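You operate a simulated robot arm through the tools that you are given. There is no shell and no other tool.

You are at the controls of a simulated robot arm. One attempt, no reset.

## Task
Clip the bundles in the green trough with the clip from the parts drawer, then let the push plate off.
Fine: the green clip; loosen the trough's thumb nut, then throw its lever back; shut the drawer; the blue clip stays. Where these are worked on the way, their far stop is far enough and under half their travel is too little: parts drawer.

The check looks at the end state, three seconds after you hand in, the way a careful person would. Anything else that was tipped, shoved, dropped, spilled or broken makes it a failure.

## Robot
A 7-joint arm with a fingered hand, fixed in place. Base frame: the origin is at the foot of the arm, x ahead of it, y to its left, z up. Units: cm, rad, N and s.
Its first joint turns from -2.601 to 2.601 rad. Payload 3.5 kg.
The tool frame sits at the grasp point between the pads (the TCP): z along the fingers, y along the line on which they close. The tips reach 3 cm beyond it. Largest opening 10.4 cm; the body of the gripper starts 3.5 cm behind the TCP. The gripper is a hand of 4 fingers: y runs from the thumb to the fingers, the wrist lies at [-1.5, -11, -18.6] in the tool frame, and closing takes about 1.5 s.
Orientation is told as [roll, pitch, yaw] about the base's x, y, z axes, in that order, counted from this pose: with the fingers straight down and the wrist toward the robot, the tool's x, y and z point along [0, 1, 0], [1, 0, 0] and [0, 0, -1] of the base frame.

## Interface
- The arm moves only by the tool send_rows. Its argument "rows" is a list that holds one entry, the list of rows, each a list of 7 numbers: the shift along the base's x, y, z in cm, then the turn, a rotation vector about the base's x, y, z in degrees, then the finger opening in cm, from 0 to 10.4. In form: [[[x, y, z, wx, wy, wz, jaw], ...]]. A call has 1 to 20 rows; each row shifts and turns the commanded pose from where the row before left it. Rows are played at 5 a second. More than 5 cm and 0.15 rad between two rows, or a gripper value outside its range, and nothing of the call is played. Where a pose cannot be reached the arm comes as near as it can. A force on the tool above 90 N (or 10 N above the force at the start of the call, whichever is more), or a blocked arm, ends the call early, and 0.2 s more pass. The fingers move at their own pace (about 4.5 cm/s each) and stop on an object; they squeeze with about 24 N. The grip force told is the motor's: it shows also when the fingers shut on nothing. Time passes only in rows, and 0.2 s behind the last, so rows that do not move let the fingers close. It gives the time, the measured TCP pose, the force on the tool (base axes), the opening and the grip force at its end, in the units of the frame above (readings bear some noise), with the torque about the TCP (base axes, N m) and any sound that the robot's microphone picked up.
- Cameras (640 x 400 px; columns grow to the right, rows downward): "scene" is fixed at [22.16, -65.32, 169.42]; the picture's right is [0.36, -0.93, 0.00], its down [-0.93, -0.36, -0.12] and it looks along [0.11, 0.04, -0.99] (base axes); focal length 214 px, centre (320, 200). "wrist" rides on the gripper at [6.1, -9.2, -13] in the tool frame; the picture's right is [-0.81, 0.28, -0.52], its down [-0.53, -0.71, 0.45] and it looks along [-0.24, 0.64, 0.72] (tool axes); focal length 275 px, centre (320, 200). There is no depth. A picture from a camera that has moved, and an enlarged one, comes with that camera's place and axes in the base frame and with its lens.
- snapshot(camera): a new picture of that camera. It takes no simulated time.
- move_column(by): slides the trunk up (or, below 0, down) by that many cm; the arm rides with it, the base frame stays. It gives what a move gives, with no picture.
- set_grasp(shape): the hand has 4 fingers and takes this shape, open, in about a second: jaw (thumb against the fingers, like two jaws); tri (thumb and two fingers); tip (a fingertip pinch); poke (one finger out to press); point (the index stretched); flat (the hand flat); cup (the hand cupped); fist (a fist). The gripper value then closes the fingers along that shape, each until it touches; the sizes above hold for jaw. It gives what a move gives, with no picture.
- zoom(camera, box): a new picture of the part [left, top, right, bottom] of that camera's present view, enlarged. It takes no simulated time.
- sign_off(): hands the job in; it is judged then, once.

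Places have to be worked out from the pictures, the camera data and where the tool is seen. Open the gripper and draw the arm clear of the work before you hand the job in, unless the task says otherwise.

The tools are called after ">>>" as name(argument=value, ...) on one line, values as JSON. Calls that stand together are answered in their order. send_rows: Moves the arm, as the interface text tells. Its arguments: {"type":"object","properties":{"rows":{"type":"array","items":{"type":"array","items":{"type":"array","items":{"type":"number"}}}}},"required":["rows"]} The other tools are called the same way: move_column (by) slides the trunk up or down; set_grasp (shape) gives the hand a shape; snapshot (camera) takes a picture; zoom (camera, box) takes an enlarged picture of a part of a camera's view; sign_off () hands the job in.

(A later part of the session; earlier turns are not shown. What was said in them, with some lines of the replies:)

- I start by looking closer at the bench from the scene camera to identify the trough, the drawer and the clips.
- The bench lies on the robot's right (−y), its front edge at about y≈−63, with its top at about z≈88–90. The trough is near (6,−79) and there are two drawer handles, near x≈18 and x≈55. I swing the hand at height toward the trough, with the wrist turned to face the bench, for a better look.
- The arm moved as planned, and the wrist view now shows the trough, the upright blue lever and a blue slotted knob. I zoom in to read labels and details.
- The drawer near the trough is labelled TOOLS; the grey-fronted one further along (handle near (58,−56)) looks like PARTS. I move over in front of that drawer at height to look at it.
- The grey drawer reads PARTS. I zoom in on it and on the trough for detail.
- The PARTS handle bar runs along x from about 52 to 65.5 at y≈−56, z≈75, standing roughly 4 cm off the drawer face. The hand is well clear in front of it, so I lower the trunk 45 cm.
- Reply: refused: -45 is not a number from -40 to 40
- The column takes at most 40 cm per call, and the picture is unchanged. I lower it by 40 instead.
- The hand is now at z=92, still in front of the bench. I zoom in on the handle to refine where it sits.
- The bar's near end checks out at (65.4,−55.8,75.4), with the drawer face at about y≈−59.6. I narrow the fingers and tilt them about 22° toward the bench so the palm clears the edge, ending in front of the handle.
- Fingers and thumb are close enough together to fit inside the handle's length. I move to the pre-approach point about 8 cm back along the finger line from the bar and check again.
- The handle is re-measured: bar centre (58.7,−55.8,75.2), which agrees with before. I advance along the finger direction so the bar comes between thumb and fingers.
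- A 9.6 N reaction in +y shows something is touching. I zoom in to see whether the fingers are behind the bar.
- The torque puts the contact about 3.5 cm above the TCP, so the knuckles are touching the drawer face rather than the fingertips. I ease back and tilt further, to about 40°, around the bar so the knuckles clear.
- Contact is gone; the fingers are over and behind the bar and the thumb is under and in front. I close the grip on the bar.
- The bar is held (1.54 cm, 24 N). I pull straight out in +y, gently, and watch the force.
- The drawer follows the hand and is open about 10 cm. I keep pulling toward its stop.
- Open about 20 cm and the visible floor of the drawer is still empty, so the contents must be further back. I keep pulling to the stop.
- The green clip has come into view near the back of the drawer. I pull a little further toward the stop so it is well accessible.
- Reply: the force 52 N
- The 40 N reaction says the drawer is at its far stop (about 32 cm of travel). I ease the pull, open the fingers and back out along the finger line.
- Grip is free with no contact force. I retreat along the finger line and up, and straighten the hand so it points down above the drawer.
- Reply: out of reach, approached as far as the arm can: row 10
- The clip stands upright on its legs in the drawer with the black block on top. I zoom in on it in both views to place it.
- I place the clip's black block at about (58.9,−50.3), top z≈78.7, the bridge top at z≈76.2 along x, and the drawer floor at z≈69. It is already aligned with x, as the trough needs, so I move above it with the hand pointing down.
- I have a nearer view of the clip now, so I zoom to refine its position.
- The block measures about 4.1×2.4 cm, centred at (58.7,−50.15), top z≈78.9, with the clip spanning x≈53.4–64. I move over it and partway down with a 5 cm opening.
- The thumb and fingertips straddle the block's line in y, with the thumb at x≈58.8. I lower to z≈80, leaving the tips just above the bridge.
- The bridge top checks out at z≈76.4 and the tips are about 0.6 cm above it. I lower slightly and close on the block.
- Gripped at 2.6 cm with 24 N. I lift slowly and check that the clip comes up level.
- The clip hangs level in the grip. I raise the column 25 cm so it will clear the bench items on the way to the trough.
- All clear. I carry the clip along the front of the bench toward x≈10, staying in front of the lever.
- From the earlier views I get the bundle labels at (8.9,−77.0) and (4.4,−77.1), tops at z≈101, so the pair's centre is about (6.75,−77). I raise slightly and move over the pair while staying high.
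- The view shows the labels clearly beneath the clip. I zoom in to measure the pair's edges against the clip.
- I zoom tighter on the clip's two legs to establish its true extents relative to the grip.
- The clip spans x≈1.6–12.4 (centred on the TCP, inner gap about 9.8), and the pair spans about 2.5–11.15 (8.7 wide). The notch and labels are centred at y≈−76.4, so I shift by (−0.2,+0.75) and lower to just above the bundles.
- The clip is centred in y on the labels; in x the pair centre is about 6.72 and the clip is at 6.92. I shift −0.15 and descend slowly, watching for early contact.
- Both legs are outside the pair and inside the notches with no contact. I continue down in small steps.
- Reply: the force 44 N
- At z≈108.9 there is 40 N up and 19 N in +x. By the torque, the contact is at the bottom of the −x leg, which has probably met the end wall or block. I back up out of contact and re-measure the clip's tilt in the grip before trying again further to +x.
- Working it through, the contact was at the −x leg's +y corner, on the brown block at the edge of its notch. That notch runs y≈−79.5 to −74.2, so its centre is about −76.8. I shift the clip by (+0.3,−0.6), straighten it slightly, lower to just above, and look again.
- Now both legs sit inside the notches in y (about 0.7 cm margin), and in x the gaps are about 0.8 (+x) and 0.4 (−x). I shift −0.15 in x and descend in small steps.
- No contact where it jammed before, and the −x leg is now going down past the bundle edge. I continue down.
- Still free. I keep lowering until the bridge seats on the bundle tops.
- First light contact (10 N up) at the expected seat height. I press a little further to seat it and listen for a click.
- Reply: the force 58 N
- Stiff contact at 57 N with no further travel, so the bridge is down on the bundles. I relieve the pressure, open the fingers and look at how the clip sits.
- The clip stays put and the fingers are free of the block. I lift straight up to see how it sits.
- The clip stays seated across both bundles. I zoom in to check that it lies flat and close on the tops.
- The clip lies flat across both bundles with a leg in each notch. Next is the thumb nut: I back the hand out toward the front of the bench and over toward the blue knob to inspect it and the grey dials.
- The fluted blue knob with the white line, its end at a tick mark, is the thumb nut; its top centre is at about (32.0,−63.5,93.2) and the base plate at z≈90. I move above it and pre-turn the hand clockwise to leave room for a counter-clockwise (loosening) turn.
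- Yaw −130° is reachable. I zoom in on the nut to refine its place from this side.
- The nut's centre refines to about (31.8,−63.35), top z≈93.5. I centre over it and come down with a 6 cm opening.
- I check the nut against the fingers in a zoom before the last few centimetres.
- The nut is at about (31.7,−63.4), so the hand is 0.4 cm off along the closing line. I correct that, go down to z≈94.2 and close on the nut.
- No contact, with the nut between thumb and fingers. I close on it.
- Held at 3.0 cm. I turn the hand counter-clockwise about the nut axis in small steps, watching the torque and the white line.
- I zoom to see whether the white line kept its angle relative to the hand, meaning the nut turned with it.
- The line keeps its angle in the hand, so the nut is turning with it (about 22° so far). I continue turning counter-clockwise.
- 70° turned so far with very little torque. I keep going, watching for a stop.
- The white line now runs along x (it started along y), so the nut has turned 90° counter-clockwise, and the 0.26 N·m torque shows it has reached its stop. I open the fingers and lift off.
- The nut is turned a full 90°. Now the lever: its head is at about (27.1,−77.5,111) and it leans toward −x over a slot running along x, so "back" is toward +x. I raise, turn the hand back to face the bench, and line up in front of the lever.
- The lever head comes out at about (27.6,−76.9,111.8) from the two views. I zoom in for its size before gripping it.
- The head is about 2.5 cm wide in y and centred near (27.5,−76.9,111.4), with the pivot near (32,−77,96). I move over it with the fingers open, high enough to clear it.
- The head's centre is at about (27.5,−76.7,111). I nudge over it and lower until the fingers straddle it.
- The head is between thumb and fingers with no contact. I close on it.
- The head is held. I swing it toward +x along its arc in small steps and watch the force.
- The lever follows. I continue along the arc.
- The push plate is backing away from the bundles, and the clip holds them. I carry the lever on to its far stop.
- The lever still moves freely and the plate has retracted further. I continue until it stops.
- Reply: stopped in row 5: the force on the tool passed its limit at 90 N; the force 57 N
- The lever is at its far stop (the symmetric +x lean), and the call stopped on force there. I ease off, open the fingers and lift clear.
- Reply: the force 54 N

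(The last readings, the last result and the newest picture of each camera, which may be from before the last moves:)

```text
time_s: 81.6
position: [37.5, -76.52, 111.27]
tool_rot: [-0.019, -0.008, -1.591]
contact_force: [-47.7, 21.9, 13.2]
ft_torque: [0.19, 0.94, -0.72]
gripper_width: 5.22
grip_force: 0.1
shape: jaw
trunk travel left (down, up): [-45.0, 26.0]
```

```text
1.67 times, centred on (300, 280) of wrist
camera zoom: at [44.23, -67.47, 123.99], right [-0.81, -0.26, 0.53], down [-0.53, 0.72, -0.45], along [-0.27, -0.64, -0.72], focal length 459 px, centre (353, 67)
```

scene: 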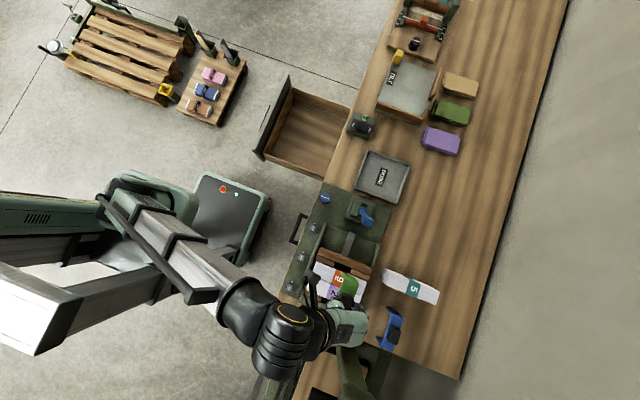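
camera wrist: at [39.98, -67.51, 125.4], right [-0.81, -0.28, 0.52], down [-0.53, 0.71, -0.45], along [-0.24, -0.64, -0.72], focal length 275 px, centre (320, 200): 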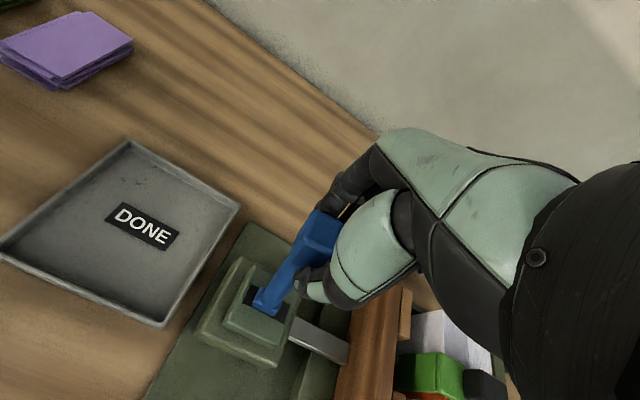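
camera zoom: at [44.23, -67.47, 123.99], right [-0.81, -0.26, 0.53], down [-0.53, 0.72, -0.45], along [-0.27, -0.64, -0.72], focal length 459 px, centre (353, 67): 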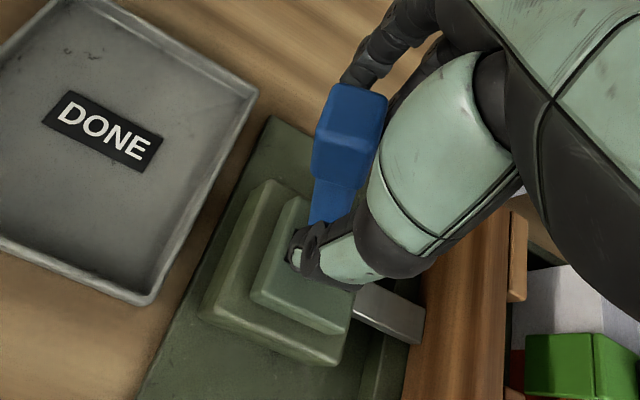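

The fingers are open but there is still −48 N on x, so the hand's side is still leaning on the lever. I back off in −x in small steps.

>>> send_rows(rows=[[[-0.4, 0, 0, 0, 0, 0, 5.5], [-0.4, 0, 0, 0, 0, 0, 5.5], [0, 0, 0, 0, 0, 0, 5.5]]])

>>> zoom(camera="wrist", box=[180, 160, 420, 400])

```text
time_s: 82.4
position: [37.34, -76.61, 111.02]
tool_rot: [-0.014, -0.01, -1.587]
contact_force: [-24.4, 12.7, 11.4]
ft_torque: [0.04, 0.51, -0.39]
gripper_width: 4.97
grip_force: 0.0
shape: jaw
trunk travel left (down, up): [-45.0, 26.0]
```

```text
1.67 times, centred on (300, 280) of wrist
camera zoom: at [43.88, -67.49, 123.92], right [-0.81, -0.26, 0.53], down [-0.53, 0.72, -0.45], along [-0.26, -0.65, -0.72], focal length 459 px, centre (353, 67)
```

zoom: 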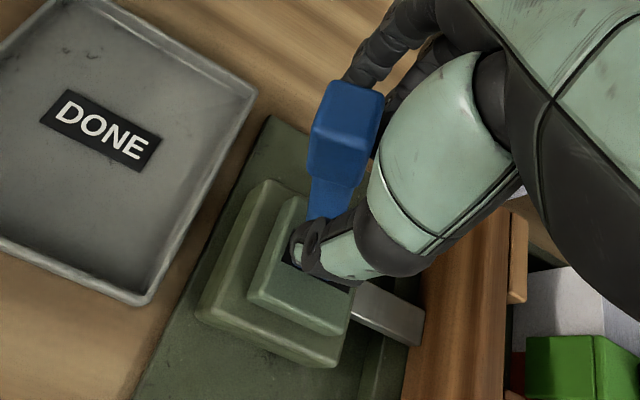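

The force is halving as I back off. I continue until it clears.

>>> send_rows(rows=[[[-0.4, 0, 0, 0, 0, 0, 5.5], [-0.4, 0, 0, 0, 0, 0, 5.5], [0, 0, 0, 0, 0, 0, 5.5]]])

>>> zoom(camera="wrist", box=[180, 160, 420, 400])

```text
time_s: 83.2
position: [36.95, -76.62, 110.7]
tool_rot: [-0.016, -0.005, -1.584]
contact_force: [0.4, 0.9, 0.2]
ft_torque: [0.01, -0.03, -0.01]
gripper_width: 5.51
grip_force: 0.1
shape: jaw
trunk travel left (down, up): [-45.0, 26.0]
```

```text
1.67 times, centred on (300, 280) of wrist
camera zoom: at [43.35, -67.75, 123.64], right [-0.81, -0.26, 0.53], down [-0.53, 0.72, -0.45], along [-0.26, -0.65, -0.72], focal length 459 px, centre (353, 67)
```

zoom: 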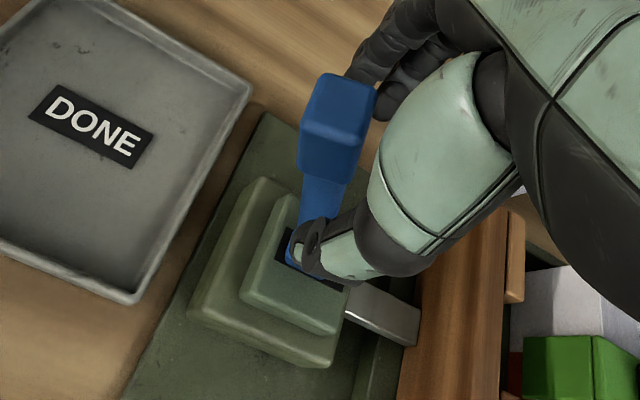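

No contact force now. I lift straight up off the lever.

>>> send_rows(rows=[[[0, 0, 1, 0, 0, 0, 5.8], [0, 0, 1.5, 0, 0, 0, 5.8], [0, 0, 2, 0, 0, 0, 5.8], [0, 0, 3, 0, 0, 0, 5.8], [0, 0, 3, 0, 0, 0, 5.8], [0, 0, 0, 0, 0, 0, 5.8]]])

>>> snapshot(camera="wrist")

>>> zoom(camera="scene", box=[290, 160, 420, 330])

```text
time_s: 84.6
position: [36.88, -76.71, 121.21]
tool_rot: [-0.017, -0.005, -1.584]
contact_force: [-0.3, -0.2, -0.2]
ft_torque: [-0.03, 0.0, -0.02]
gripper_width: 5.75
grip_force: 0.1
shape: jaw
trunk travel left (down, up): [-45.0, 26.0]
```

```text
taken
camera wrist: at [43.39, -67.68, 134.02], right [-0.81, -0.26, 0.53], down [-0.53, 0.72, -0.45], along [-0.27, -0.64, -0.72], focal length 275 px, centre (320, 200)
```

wrist: 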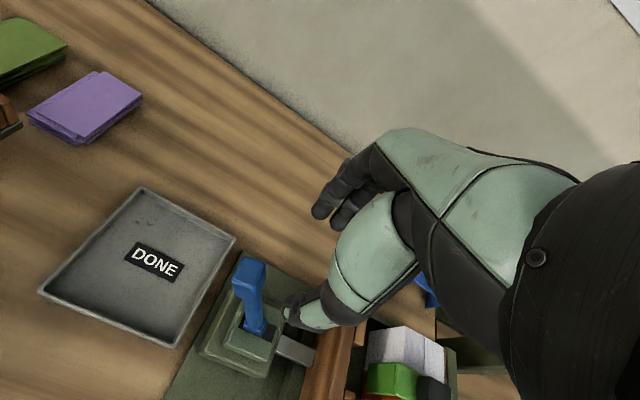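

```text
2.35 times, centred on (355, 245) of scene
camera zoom: at [22.16, -65.32, 169.42], right [0.36, -0.93, 0.0], down [-0.93, -0.36, -0.12], along [0.11, 0.04, -0.99], focal length 505 px, centre (238, 94)
```

zoom: 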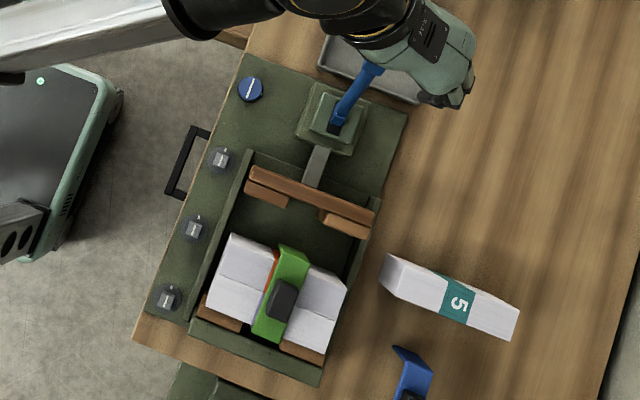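

The lever stays thrown, the push plate is back, and the clip holds the pair. Last is the drawer: I go back over the bench front to a point before the open drawer and trim the small hand rotation.

>>> send_rows(rows=[[[0, 4, 0, 0.3, -1, 0.8, 5], [0, 4.4, 0, 0, 0, 0, 5], [0, 4.4, 0, 0, 0, 0, 5], [0, 4.4, 0, 0, 0, 0, 5], [0, 4.4, 0, 0, 0, 0, 5], [2.4, 4.1, 0, 0, 0, 0, 4], [2.4, 4.1, 0, 0, 0, 0, 3.4], [2.5, 4.1, 0, 0, 0, 0, 3.4], [2.5, 4.1, 0, 0, 0, 0, 3.4], [2.5, 4.1, 0, 0, 0, 0, 3.4], [2.5, 4.1, 0, 0, 0, 0, 3.4], [2.5, 4.1, 0, 0, 0, 0, 3.4], [2.5, 4.1, 0, 0, 0, 0, 3.4], [2.4, 4.1, 0, 0, 0, 0, 3.4]]])

>>> snapshot(camera="scene")

```text
time_s: 87.6
position: [59.44, -19.11, 121.09]
tool_rot: [0.006, -0.002, -1.569]
contact_force: [0.9, -0.1, -0.3]
ft_torque: [-0.01, 0.0, -0.02]
gripper_width: 3.45
grip_force: 0.0
shape: jaw
out of reach, approached as far as the arm can: row 14
trunk travel left (down, up): [-45.0, 26.0]
```

```text
taken
```

scene: 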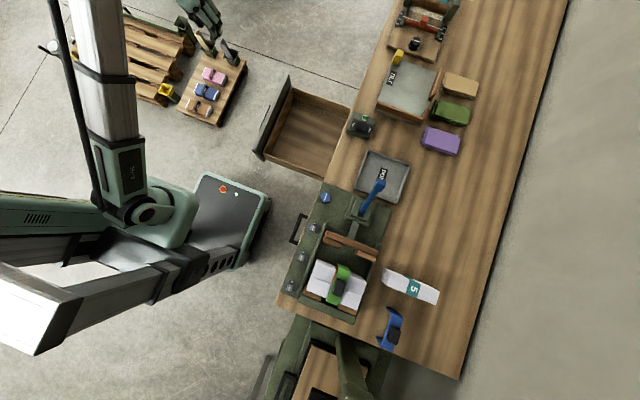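

The hand is in front of and above the open drawer. I lower the trunk 25 cm, back to the height that worked for the handle.

>>> move_column(by=-25)

>>> snapshot(camera="wrist")

```text
time_s: 90.2
position: [59.3, -19.09, 96.05]
tool_rot: [0.005, -0.003, -1.568]
contact_force: [0.3, 0.2, -0.2]
ft_torque: [-0.02, -0.03, 0.01]
gripper_width: 3.42
grip_force: 0.1
shape: jaw
trunk travel left (down, up): [-20.0, 51.0]
```

```text
taken
camera wrist: at [65.39, -9.92, 109.13], right [-0.81, -0.28, 0.51], down [-0.53, 0.71, -0.46], along [-0.24, -0.65, -0.72], focal length 275 px, centre (320, 200)
```

wrist: 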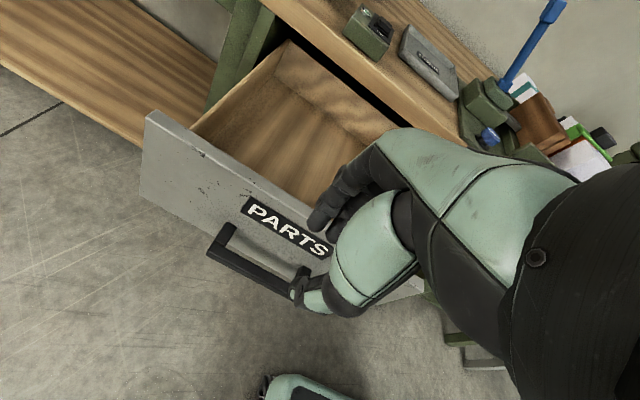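

The handle is where I left it (bar at y≈−23.7, z≈75). I tilt the hand 40° again and come to the pre-approach point.

>>> send_rows(rows=[[[-0.08, 0.3, -2.2, -8, 0, 0, 3.4], [-0.08, 0.3, -2.2, -8, 0, 0, 3.4], [-0.08, 0.3, -2.2, -8, 0, 0, 3.4], [-0.08, 0.4, -2.2, -8, 0, 0, 3.4], [-0.08, 0.4, -2.2, -8, 0, 0, 3.4], [0, 0, -1.8, 0, 0, 0, 3.4], [0, 0, 0, 0, 0, 0, 3.4]]])

>>> snapshot(camera="wrist")

>>> zoom(camera="scene", box=[200, 60, 360, 180])

```text
time_s: 91.8
position: [58.84, -17.46, 83.22]
tool_rot: [0.002, -0.703, -1.566]
contact_force: [0.5, 0.3, -0.1]
ft_torque: [0.0, 0.0, -0.02]
gripper_width: 3.43
grip_force: 0.1
shape: jaw
trunk travel left (down, up): [-20.0, 51.0]
```

```text
taken
camera wrist: at [64.87, -2.04, 87.33], right [-0.81, 0.12, 0.57], down [-0.53, 0.25, -0.81], along [-0.24, -0.96, -0.14], focal length 275 px, centre (320, 200)
```

wrist: 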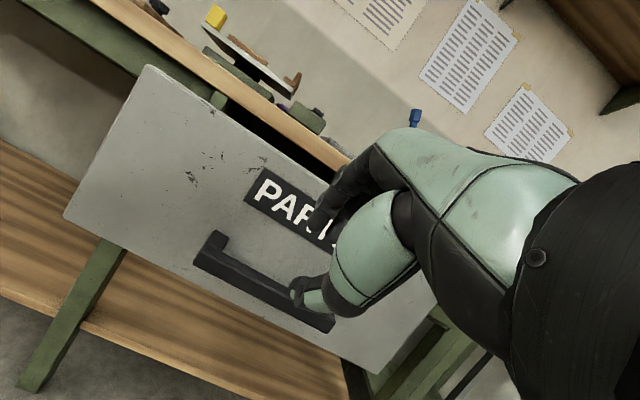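

```text
3.33 times, centred on (280, 120) of scene
camera zoom: at [22.16, -65.32, 169.42], right [0.36, -0.93, 0.0], down [-0.93, -0.36, -0.12], along [0.11, 0.04, -0.99], focal length 715 px, centre (453, 467)
```

zoom: 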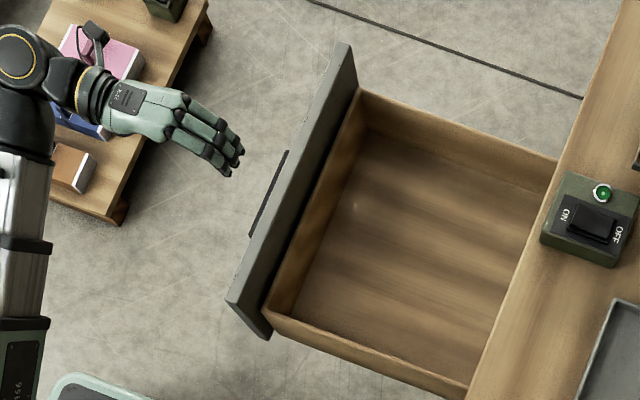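

The bar is confirmed at y≈−23.7, z≈75.2. I advance onto it as before.

>>> send_rows(rows=[[[-0.05, -0.84, -1.1, 0, 0, 0, 3.4], [-0.05, -0.84, -1.1, 0, 0, 0, 3.4], [-0.05, -0.84, -1.1, 0, 0, 0, 3.4], [-0.05, -0.84, -1.1, 0, 0, 0, 3.4], [0, -0.84, -1.1, 0, 0, 0, 3.4], [0, -0.84, -1.1, 0, 0, 0, 3.4], [0, 0, 0, 0, 0, 0, 3.4]]])

>>> zoom(camera="wrist", box=[210, 130, 410, 330])

```text
time_s: 93.4
position: [58.77, -22.57, 76.68]
tool_rot: [0.002, -0.703, -1.567]
contact_force: [0.2, -0.1, 1.0]
ft_torque: [-0.02, 0.01, -0.02]
gripper_width: 3.46
grip_force: 0.0
shape: jaw
trunk travel left (down, up): [-20.0, 51.0]
```

```text
2.00 times, centred on (310, 230) of wrist
camera zoom: at [64.88, -7.1, 80.7], right [-0.81, 0.12, 0.57], down [-0.53, 0.25, -0.81], along [-0.24, -0.96, -0.14], focal length 551 px, centre (340, 140)
```

zoom: 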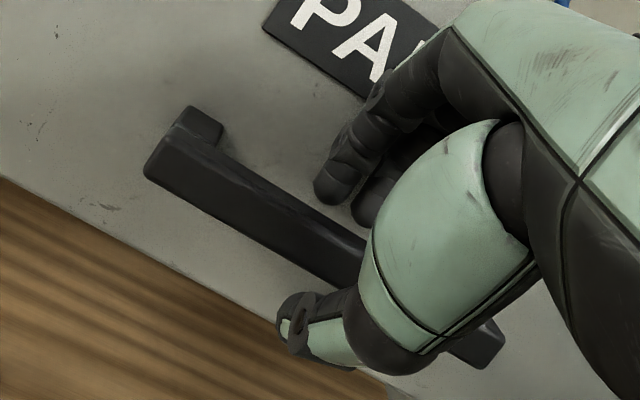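

The view matches the first grasp exactly, so I close on the bar.

>>> send_rows(rows=[[[0, 0, 0, 0, 0, 0, 0], [0, 0, 0, 0, 0, 0, 0], [0, 0, 0, 0, 0, 0, 0], [0, 0, 0, 0, 0, 0, 0], [0, 0, 0, 0, 0, 0, 0], [0, 0, 0, 0, 0, 0, 0], [0, 0, 0, 0, 0, 0, 0]]])

```text
time_s: 95.0
position: [58.82, -22.53, 76.55]
tool_rot: [0.002, -0.701, -1.566]
contact_force: [-2.0, -4.5, -7.0]
ft_torque: [0.18, 0.1, 0.04]
gripper_width: 1.6
grip_force: 24.3
shape: jaw
trunk travel left (down, up): [-20.0, 51.0]
```

The bar is held. I push the drawer in along −y.

>>> send_rows(rows=[[[0, -0.8, 0, 0, 0, 0, 0], [0, -1.2, 0, 0, 0, 0, 0], [0, -1.5, 0, 0, 0, 0, 0], [0, -1.5, 0, 0, 0, 0, 0], [0, -1.5, 0, 0, 0, 0, 0], [0, -1.5, 0, 0, 0, 0, 0], [0, -1.5, 0, 0, 0, 0, 0], [0, -1.5, 0, 0, 0, 0, 0], [0, -1.5, 0, 0, 0, 0, 0], [0, -1.5, 0, 0, 0, 0, 0], [0, -1.5, 0, 0, 0, 0, 0], [0, -1.5, 0, 0, 0, 0, 0], [0, -1.5, 0, 0, 0, 0, 0], [0, -1.5, 0, 0, 0, 0, 0]]])

>>> zoom(camera="scene", box=[240, 70, 400, 200])

```text
time_s: 98.0
position: [58.9, -42.54, 76.56]
tool_rot: [0.002, -0.702, -1.564]
contact_force: [3.3, -0.7, -8.5]
ft_torque: [0.2, 0.05, 0.14]
gripper_width: 1.61
grip_force: 24.6
shape: jaw
trunk travel left (down, up): [-20.0, 51.0]
```

```text
3.08 times, centred on (320, 135) of scene
camera zoom: at [22.16, -65.32, 169.42], right [0.36, -0.93, 0.0], down [-0.93, -0.36, -0.12], along [0.11, 0.04, -0.99], focal length 660 px, centre (320, 400)
```

zoom: 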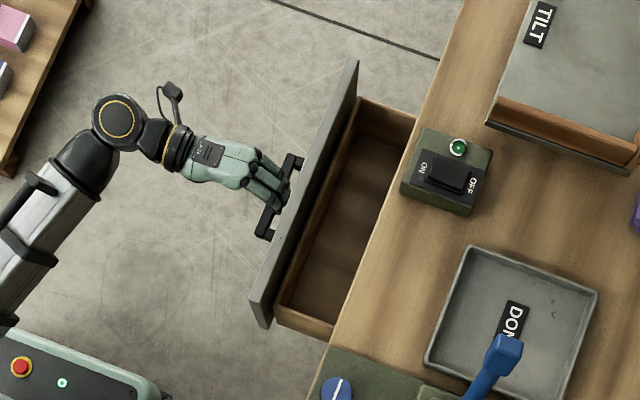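

The drawer goes in smoothly, with about 12 cm left. I push the rest, slower at the end.

>>> send_rows(rows=[[[0, -1.5, 0, 0, 0, 0, 0], [0, -1.5, 0, 0, 0, 0, 0], [0, -1.5, 0, 0, 0, 0, 0], [0, -1.5, 0, 0, 0, 0, 0], [0, -1.5, 0, 0, 0, 0, 0], [0, -1.5, 0, 0, 0, 0, 0], [0, -1.2, 0, 0, 0, 0, 0], [0, -0.7, 0, 0, 0, 0, 0], [0, -0.6, 0, 0, 0, 0, 0], [0, -0.5, 0, 0, 0, 0, 0], [0, -0.4, 0, 0, 0, 0, 0], [0, 0, 0, 0, 0, 0, 0]]])

>>> zoom(camera="scene", box=[280, 70, 400, 200])

>>> snapshot(camera="wrist")

```text
time_s: 100.6
position: [58.81, -54.78, 76.56]
tool_rot: [0.001, -0.7, -1.563]
contact_force: [1.7, 6.9, -7.8]
ft_torque: [0.27, 0.08, 0.08]
gripper_width: 1.61
grip_force: 24.6
shape: jaw
trunk travel left (down, up): [-20.0, 51.0]
```

```text
3.08 times, centred on (340, 135) of scene
camera zoom: at [22.16, -65.32, 169.42], right [0.36, -0.93, 0.0], down [-0.93, -0.36, -0.12], along [0.11, 0.04, -0.99], focal length 660 px, centre (258, 400)
```

zoom: 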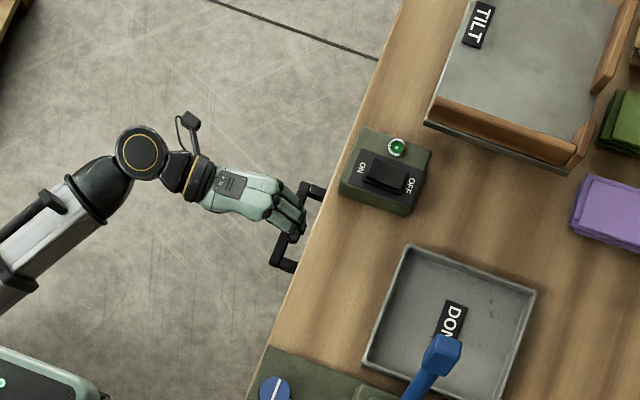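

```text
taken
camera wrist: at [64.83, -39.38, 80.68], right [-0.81, 0.12, 0.57], down [-0.53, 0.25, -0.81], along [-0.24, -0.96, -0.14], focal length 275 px, centre (320, 200)
```

wrist: 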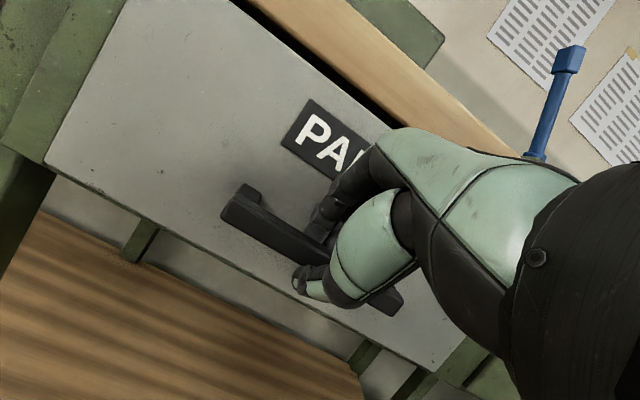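

The hand is back at the y where the drawer was shut. I press a little more to be sure it is home.

>>> send_rows(rows=[[[0, -0.3, 0, 0, 0, 0, 0], [0, -0.3, 0, 0, 0, 0, 0], [0, 0, 0, 0, 0, 0, 0]]])

```text
time_s: 101.4
position: [58.77, -55.36, 76.6]
tool_rot: [0.001, -0.701, -1.563]
contact_force: [2.1, 22.3, -8.9]
ft_torque: [0.52, -0.02, 0.06]
gripper_width: 1.76
grip_force: 23.8
shape: jaw
trunk travel left (down, up): [-20.0, 51.0]
```

>>> send_rows(rows=[[[0, -0.3, 0, 0, 0, 0, 0], [0, 0, 0, 0, 0, 0, 0]]])

>>> snapshot(camera="wrist")

>>> zoom(camera="scene", box=[290, 80, 380, 170])

```text
time_s: 102.0
position: [58.76, -55.59, 76.6]
tool_rot: [-0.002, -0.703, -1.565]
contact_force: [2.6, 20.8, -17.4]
ft_torque: [0.42, -0.03, 0.0]
gripper_width: 1.82
grip_force: 23.8
shape: jaw
trunk travel left (down, up): [-20.0, 51.0]
```

```text
taken
camera wrist: at [64.79, -40.25, 80.59], right [-0.81, 0.12, 0.57], down [-0.53, 0.25, -0.81], along [-0.24, -0.96, -0.14], focal length 275 px, centre (320, 200)
```

wrist: 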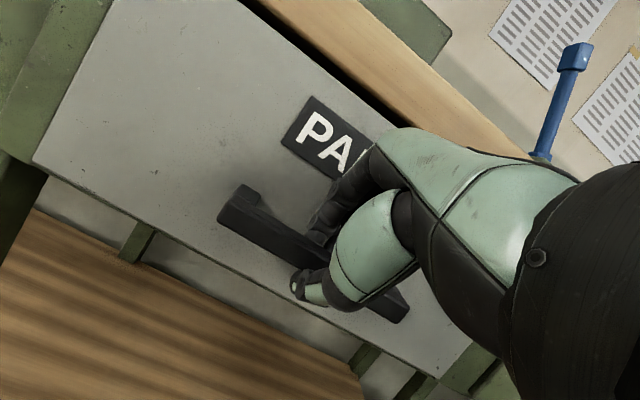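

```text
4.44 times, centred on (335, 125) of scene
camera zoom: at [22.16, -65.32, 169.42], right [0.36, -0.93, 0.0], down [-0.93, -0.36, -0.12], along [0.11, 0.04, -0.99], focal length 953 px, centre (253, 533)
```

zoom: 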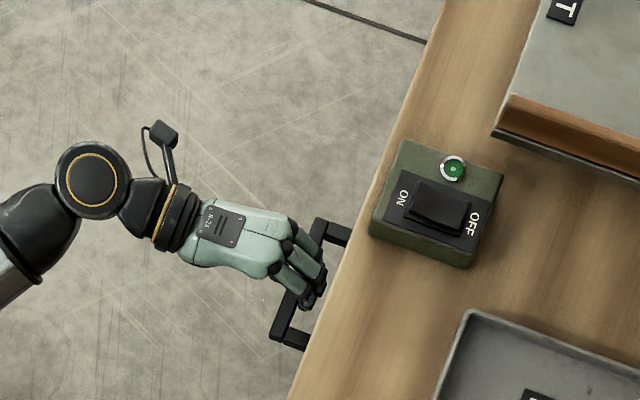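

The handle now sits exactly where it was in the first pictures and the hand only slips on it, so the drawer is fully shut. I ease back, open and retreat along the finger line.

>>> send_rows(rows=[[[0, 0.6, 0, 0, 0, 0, 1.4], [0, 0, 0, 0, 0, 0, 3.4], [0, 0, 0, 0, 0, 0, 3.4], [0, 0, 0, 0, 0, 0, 3.4], [0, 0, 0, 0, 0, 0, 3.4]]])

>>> zoom(camera="wrist", box=[210, 130, 410, 330])

```text
time_s: 103.2
position: [58.67, -55.19, 76.71]
tool_rot: [0.002, -0.703, -1.565]
contact_force: [-0.1, -0.7, 0.5]
ft_torque: [0.0, -0.03, -0.01]
gripper_width: 3.38
grip_force: 0.0
shape: jaw
trunk travel left (down, up): [-20.0, 51.0]
```

```text
2.00 times, centred on (310, 230) of wrist
camera zoom: at [64.74, -39.71, 80.72], right [-0.81, 0.12, 0.57], down [-0.53, 0.25, -0.81], along [-0.24, -0.96, -0.14], focal length 551 px, centre (340, 140)
```

zoom: 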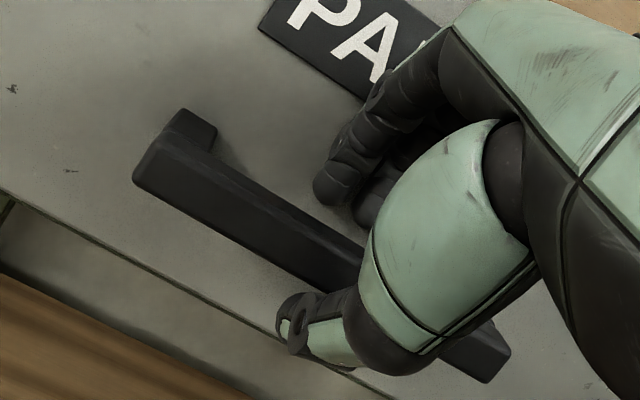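

Free of the bar with no contact. I back out along the finger line and draw the hand clear.

>>> send_rows(rows=[[[0, 0.9, 1.07, 0, 0, 0, 3.4], [0, 1.2, 1.4, 0, 0, 0, 3.4], [0, 1.2, 1.4, 0, 0, 0, 3.4], [0, 1.5, 1.7, 0, 0, 0, 3.4], [0, 2, 2, 0, 0, 0, 3.4], [0, 2.5, 2, 8, 0, 0, 3.4], [0, 2.5, 2, 8, 0, 0, 3.4], [0, 2, 2, 8, 0, 0, 3.4], [0, 1, 2, 8, 0, 0, 3.4], [0, 0, 2, 8, 0, 0, 6], [0, 0, 0, 0, 0, 0, 6]]])

>>> snapshot(camera="scene")

>>> snapshot(camera="wrist")

```text
time_s: 105.6
position: [58.54, -40.45, 94.34]
tool_rot: [0.006, -0.001, -1.566]
contact_force: [-0.9, 0.2, -0.9]
ft_torque: [0.0, -0.01, -0.02]
gripper_width: 5.97
grip_force: 0.1
shape: jaw
trunk travel left (down, up): [-20.0, 51.0]
```

```text
taken
```

scene: 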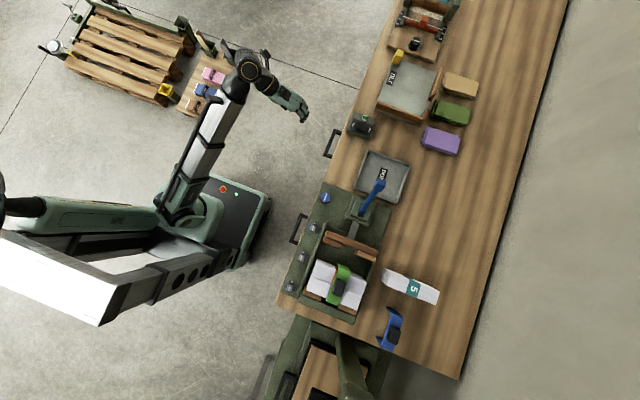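

```text
taken
camera wrist: at [64.58, -31.22, 107.4], right [-0.81, -0.28, 0.51], down [-0.53, 0.71, -0.46], along [-0.24, -0.65, -0.72], focal length 275 px, centre (320, 200)
```

wrist: 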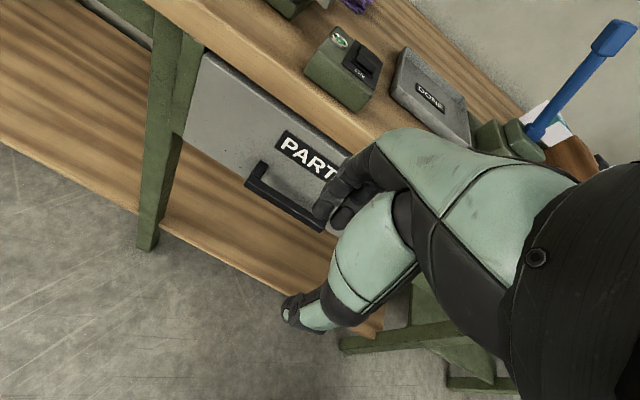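

The drawer is shut. I check the trough, lever, nut and surroundings in zooms.

>>> zoom(camera="scene", box=[300, 170, 410, 320])

>>> zoom(camera="scene", box=[300, 240, 390, 330])

>>> zoom(camera="scene", box=[300, 60, 480, 200])

```text
2.67 times, centred on (355, 245) of scene
camera zoom: at [22.16, -65.32, 169.42], right [0.36, -0.93, 0.0], down [-0.93, -0.36, -0.12], along [0.11, 0.04, -0.99], focal length 572 px, centre (227, 80)
```

zoom: 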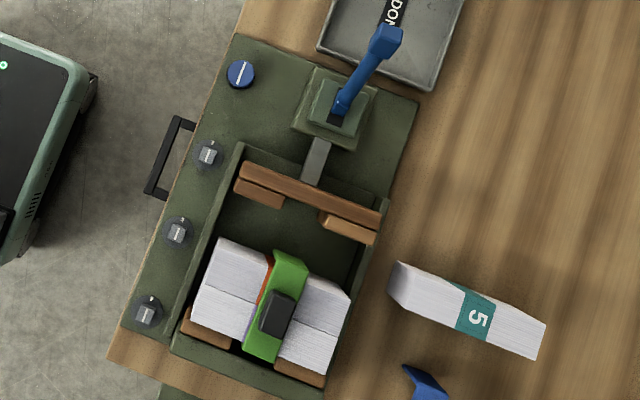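

```text
4.44 times, centred on (345, 285) of scene
camera zoom: at [22.16, -65.32, 169.42], right [0.36, -0.93, 0.0], down [-0.93, -0.36, -0.12], along [0.11, 0.04, -0.99], focal length 953 px, centre (209, -178)
```

zoom: 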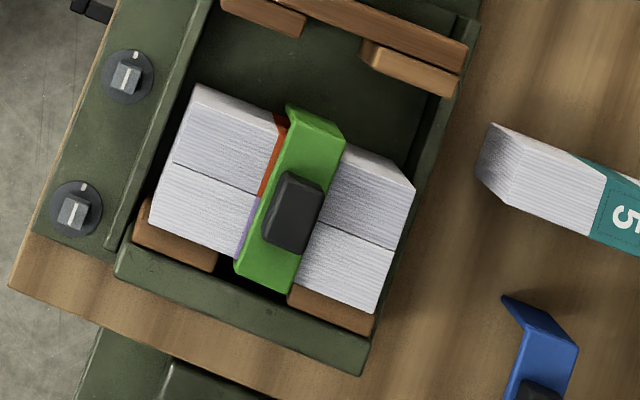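

```text
2.86 times, centred on (390, 130) of scene
camera zoom: at [22.16, -65.32, 169.42], right [0.36, -0.93, 0.0], down [-0.93, -0.36, -0.12], along [0.11, 0.04, -0.99], focal length 613 px, centre (120, 400)
```

zoom: 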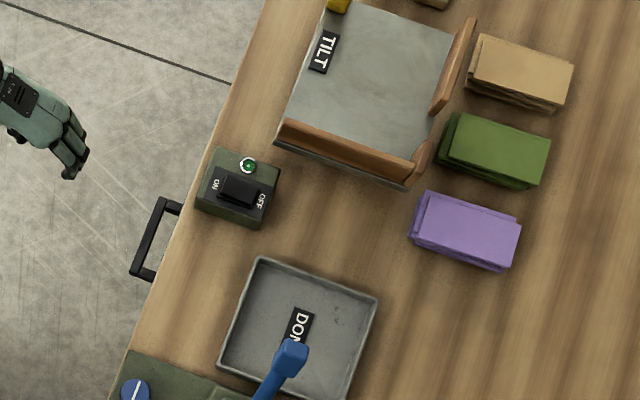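

Everything else is in place (tray, blocks and blue clip untouched). Before handing in I want a low-angle look at how the clip sits, so I raise the trunk and move the hand toward the front of the trough.

>>> move_column(by=22)

>>> send_rows(rows=[[[-4.5, -1.2, 0, 0, 0, 0, 3], [-4.5, -1.2, 0, 0, 0, 0, 3], [-4.5, -1.2, 0, 0, 0, 0, 3], [-4.5, -1.2, 0, 0, 0, 0, 3], [-4.5, -1.2, 0, 0, 0, 0, 3], [-4.5, -1.2, 0, 0, 0, 0, 3], [-4.5, -1.2, 0, 0, 0, 0, 3], [-4.5, -1.2, 0, 0, 0, 0, 3], [-4.5, -1.2, 0, 0, 0, 0, 3], [-4.5, -1.2, 0, 0, 0, 0, 3], [-4.5, -1.2, 0, 0, 0, 0, 3], [-4.5, -1.2, 0, 0, 0, 0, 3]]])

>>> snapshot(camera="wrist")

```text
time_s: 107.9
position: [58.44, -40.4, 116.35]
tool_rot: [0.005, -0.003, -1.567]
contact_force: [-0.3, 0.4, -0.8]
ft_torque: [-0.04, -0.01, -0.03]
gripper_width: 5.93
grip_force: 0.0
shape: jaw
trunk travel left (down, up): [-42.0, 29.0]
```

```text
time_s: 110.5
position: [4.57, -54.98, 116.43]
tool_rot: [0.004, -0.004, -1.568]
contact_force: [-0.4, -1.0, 0.6]
ft_torque: [0.04, 0.04, -0.01]
gripper_width: 3.02
grip_force: 0.0
shape: jaw
trunk travel left (down, up): [-42.0, 29.0]
```

```text
taken
camera wrist: at [10.53, -45.78, 129.46], right [-0.81, -0.28, 0.51], down [-0.53, 0.71, -0.46], along [-0.24, -0.65, -0.72], focal length 275 px, centre (320, 200)
```

wrist: 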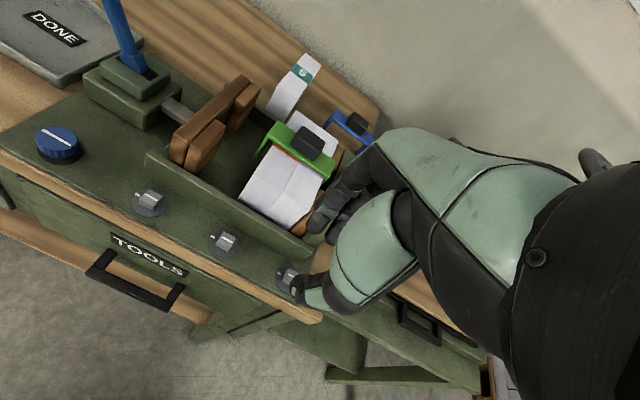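

>>> zoom(camera="wrist", box=[220, 90, 370, 240])

>>> zoom(camera="wrist", box=[0, 80, 280, 270])

```text
2.67 times, centred on (295, 165) of wrist
camera zoom: at [10.53, -45.78, 129.46], right [-0.81, -0.28, 0.51], down [-0.53, 0.71, -0.46], along [-0.24, -0.65, -0.72], focal length 734 px, centre (387, 293)
```

zoom: 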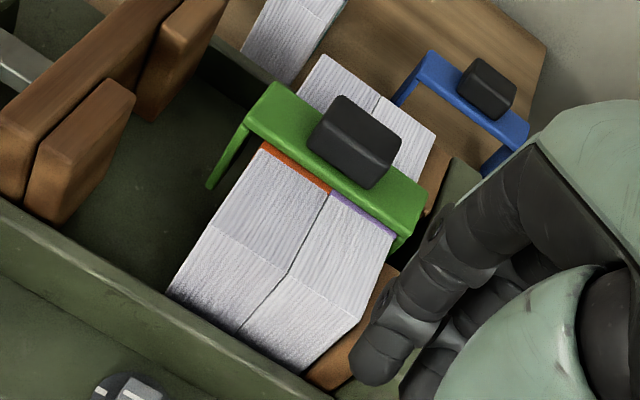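

```text
2.11 times, centred on (140, 175) of wrist
camera zoom: at [10.53, -45.78, 129.46], right [-0.81, -0.28, 0.51], down [-0.53, 0.71, -0.46], along [-0.24, -0.65, -0.72], focal length 580 px, centre (699, 253)
```

zoom: 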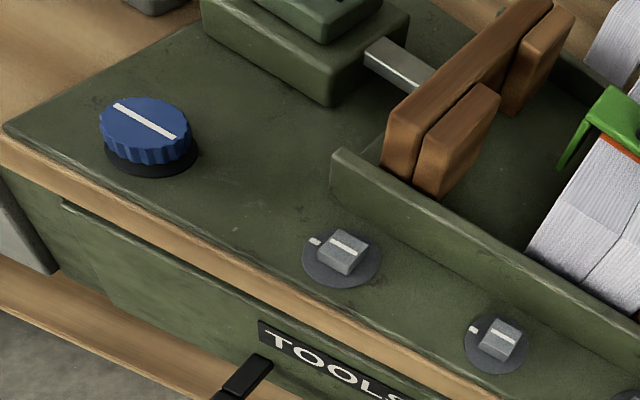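

The clip lies flush across both bundles with a leg down each side, the plate is back, and the nut line is a quarter turn on. I draw the arm clear of the work and open the hand.

>>> send_rows(rows=[[[4, 0.8, 0.5, 0, 0, 0, 8], [4, 0.8, 0.5, 0, 0, 0, 10.4], [4, 0.8, 0.5, 0, 0, 0, 10.4], [4, 0.8, 0.5, 0, 0, 0, 10.4], [4, 0.8, 0.5, 0, 0, 0, 10.4], [4, 0.8, 0.5, 0, 0, 0, 10.4], [4, 0.8, 0.5, 0, 0, 0, 10.4], [4, 0.8, 0.5, 0, 0, 0, 10.4], [4, 0.8, 0.5, 0, 0, 0, 10.4], [4, 0.8, 0.5, 0, 0, 0, 10.4], [0, 0, 0, 0, 0, 0, 10.4]]])

>>> snapshot(camera="scene")

>>> zoom(camera="scene", box=[290, 170, 420, 330])

```text
time_s: 112.9
position: [44.46, -46.83, 121.53]
tool_rot: [0.005, -0.004, -1.567]
contact_force: [-0.5, -0.4, 0.1]
ft_torque: [0.03, 0.01, 0.01]
gripper_width: 10.36
grip_force: 0.0
shape: jaw
trunk travel left (down, up): [-42.0, 29.0]
```

```text
taken
```

scene: 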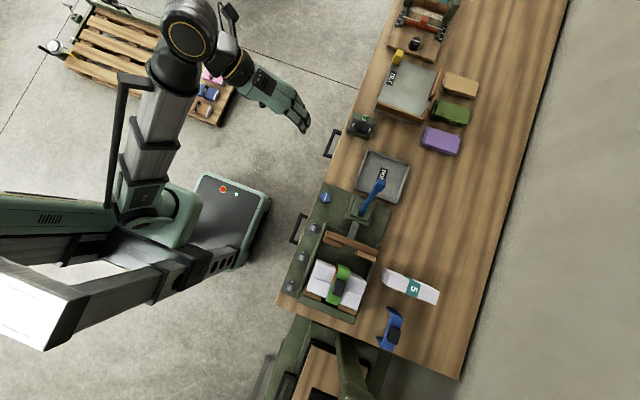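

```text
2.50 times, centred on (355, 250) of scene
camera zoom: at [22.16, -65.32, 169.42], right [0.36, -0.93, 0.0], down [-0.93, -0.36, -0.12], along [0.11, 0.04, -0.99], focal length 536 px, centre (232, 75)
```

zoom: 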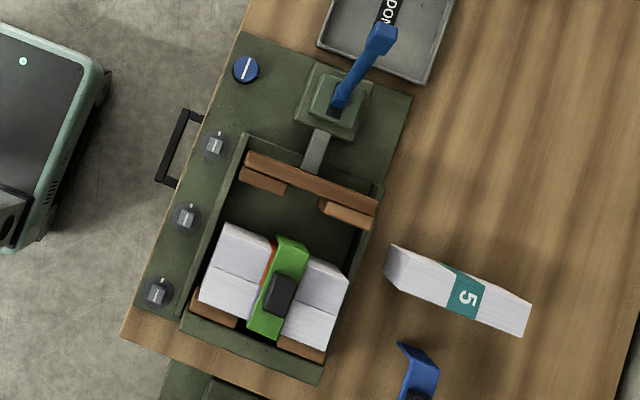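

All done: the green clip is across both bundles, the nut loosened, the lever thrown back with the plate off, the PARTS drawer shut, the blue clip untouched, and the arm clear with the hand open. I hand the job in.

>>> sign_off()

```text
The job is handed in.
```

I clipped the two bundles in the green trough with the green clip from the PARTS drawer, let the push plate off, and handed the job in. I haven't seen the check's result.

- **Clip:** it lies flat across both bundles, with one leg down each side in the notches. My first try put one leg on the edge of the end block with about 40 N, so I lifted it, shifted it and seated it again. It sits about 0.6 cm off the centre of the bundle labels and made no click. It has roughly a centimetre of slack lengthwise around the pair.
- **Thumb nut:** turned a quarter turn counter-clockwise to its stop, before the lever was moved.
- **Lever:** thrown back to its far stop, and it has stayed there. The push plate backed away and the bundles held together. The push at the stop passed the 90 N limit, which ended that move early.
- **Drawer:** the PARTS drawer was pulled out to its stop and is fully shut again.
- **Everything else:** in the pictures the blue clip, the loose bundle, the tray and the blocks are where they were.

The arm is drawn clear of the bench with the hand open.
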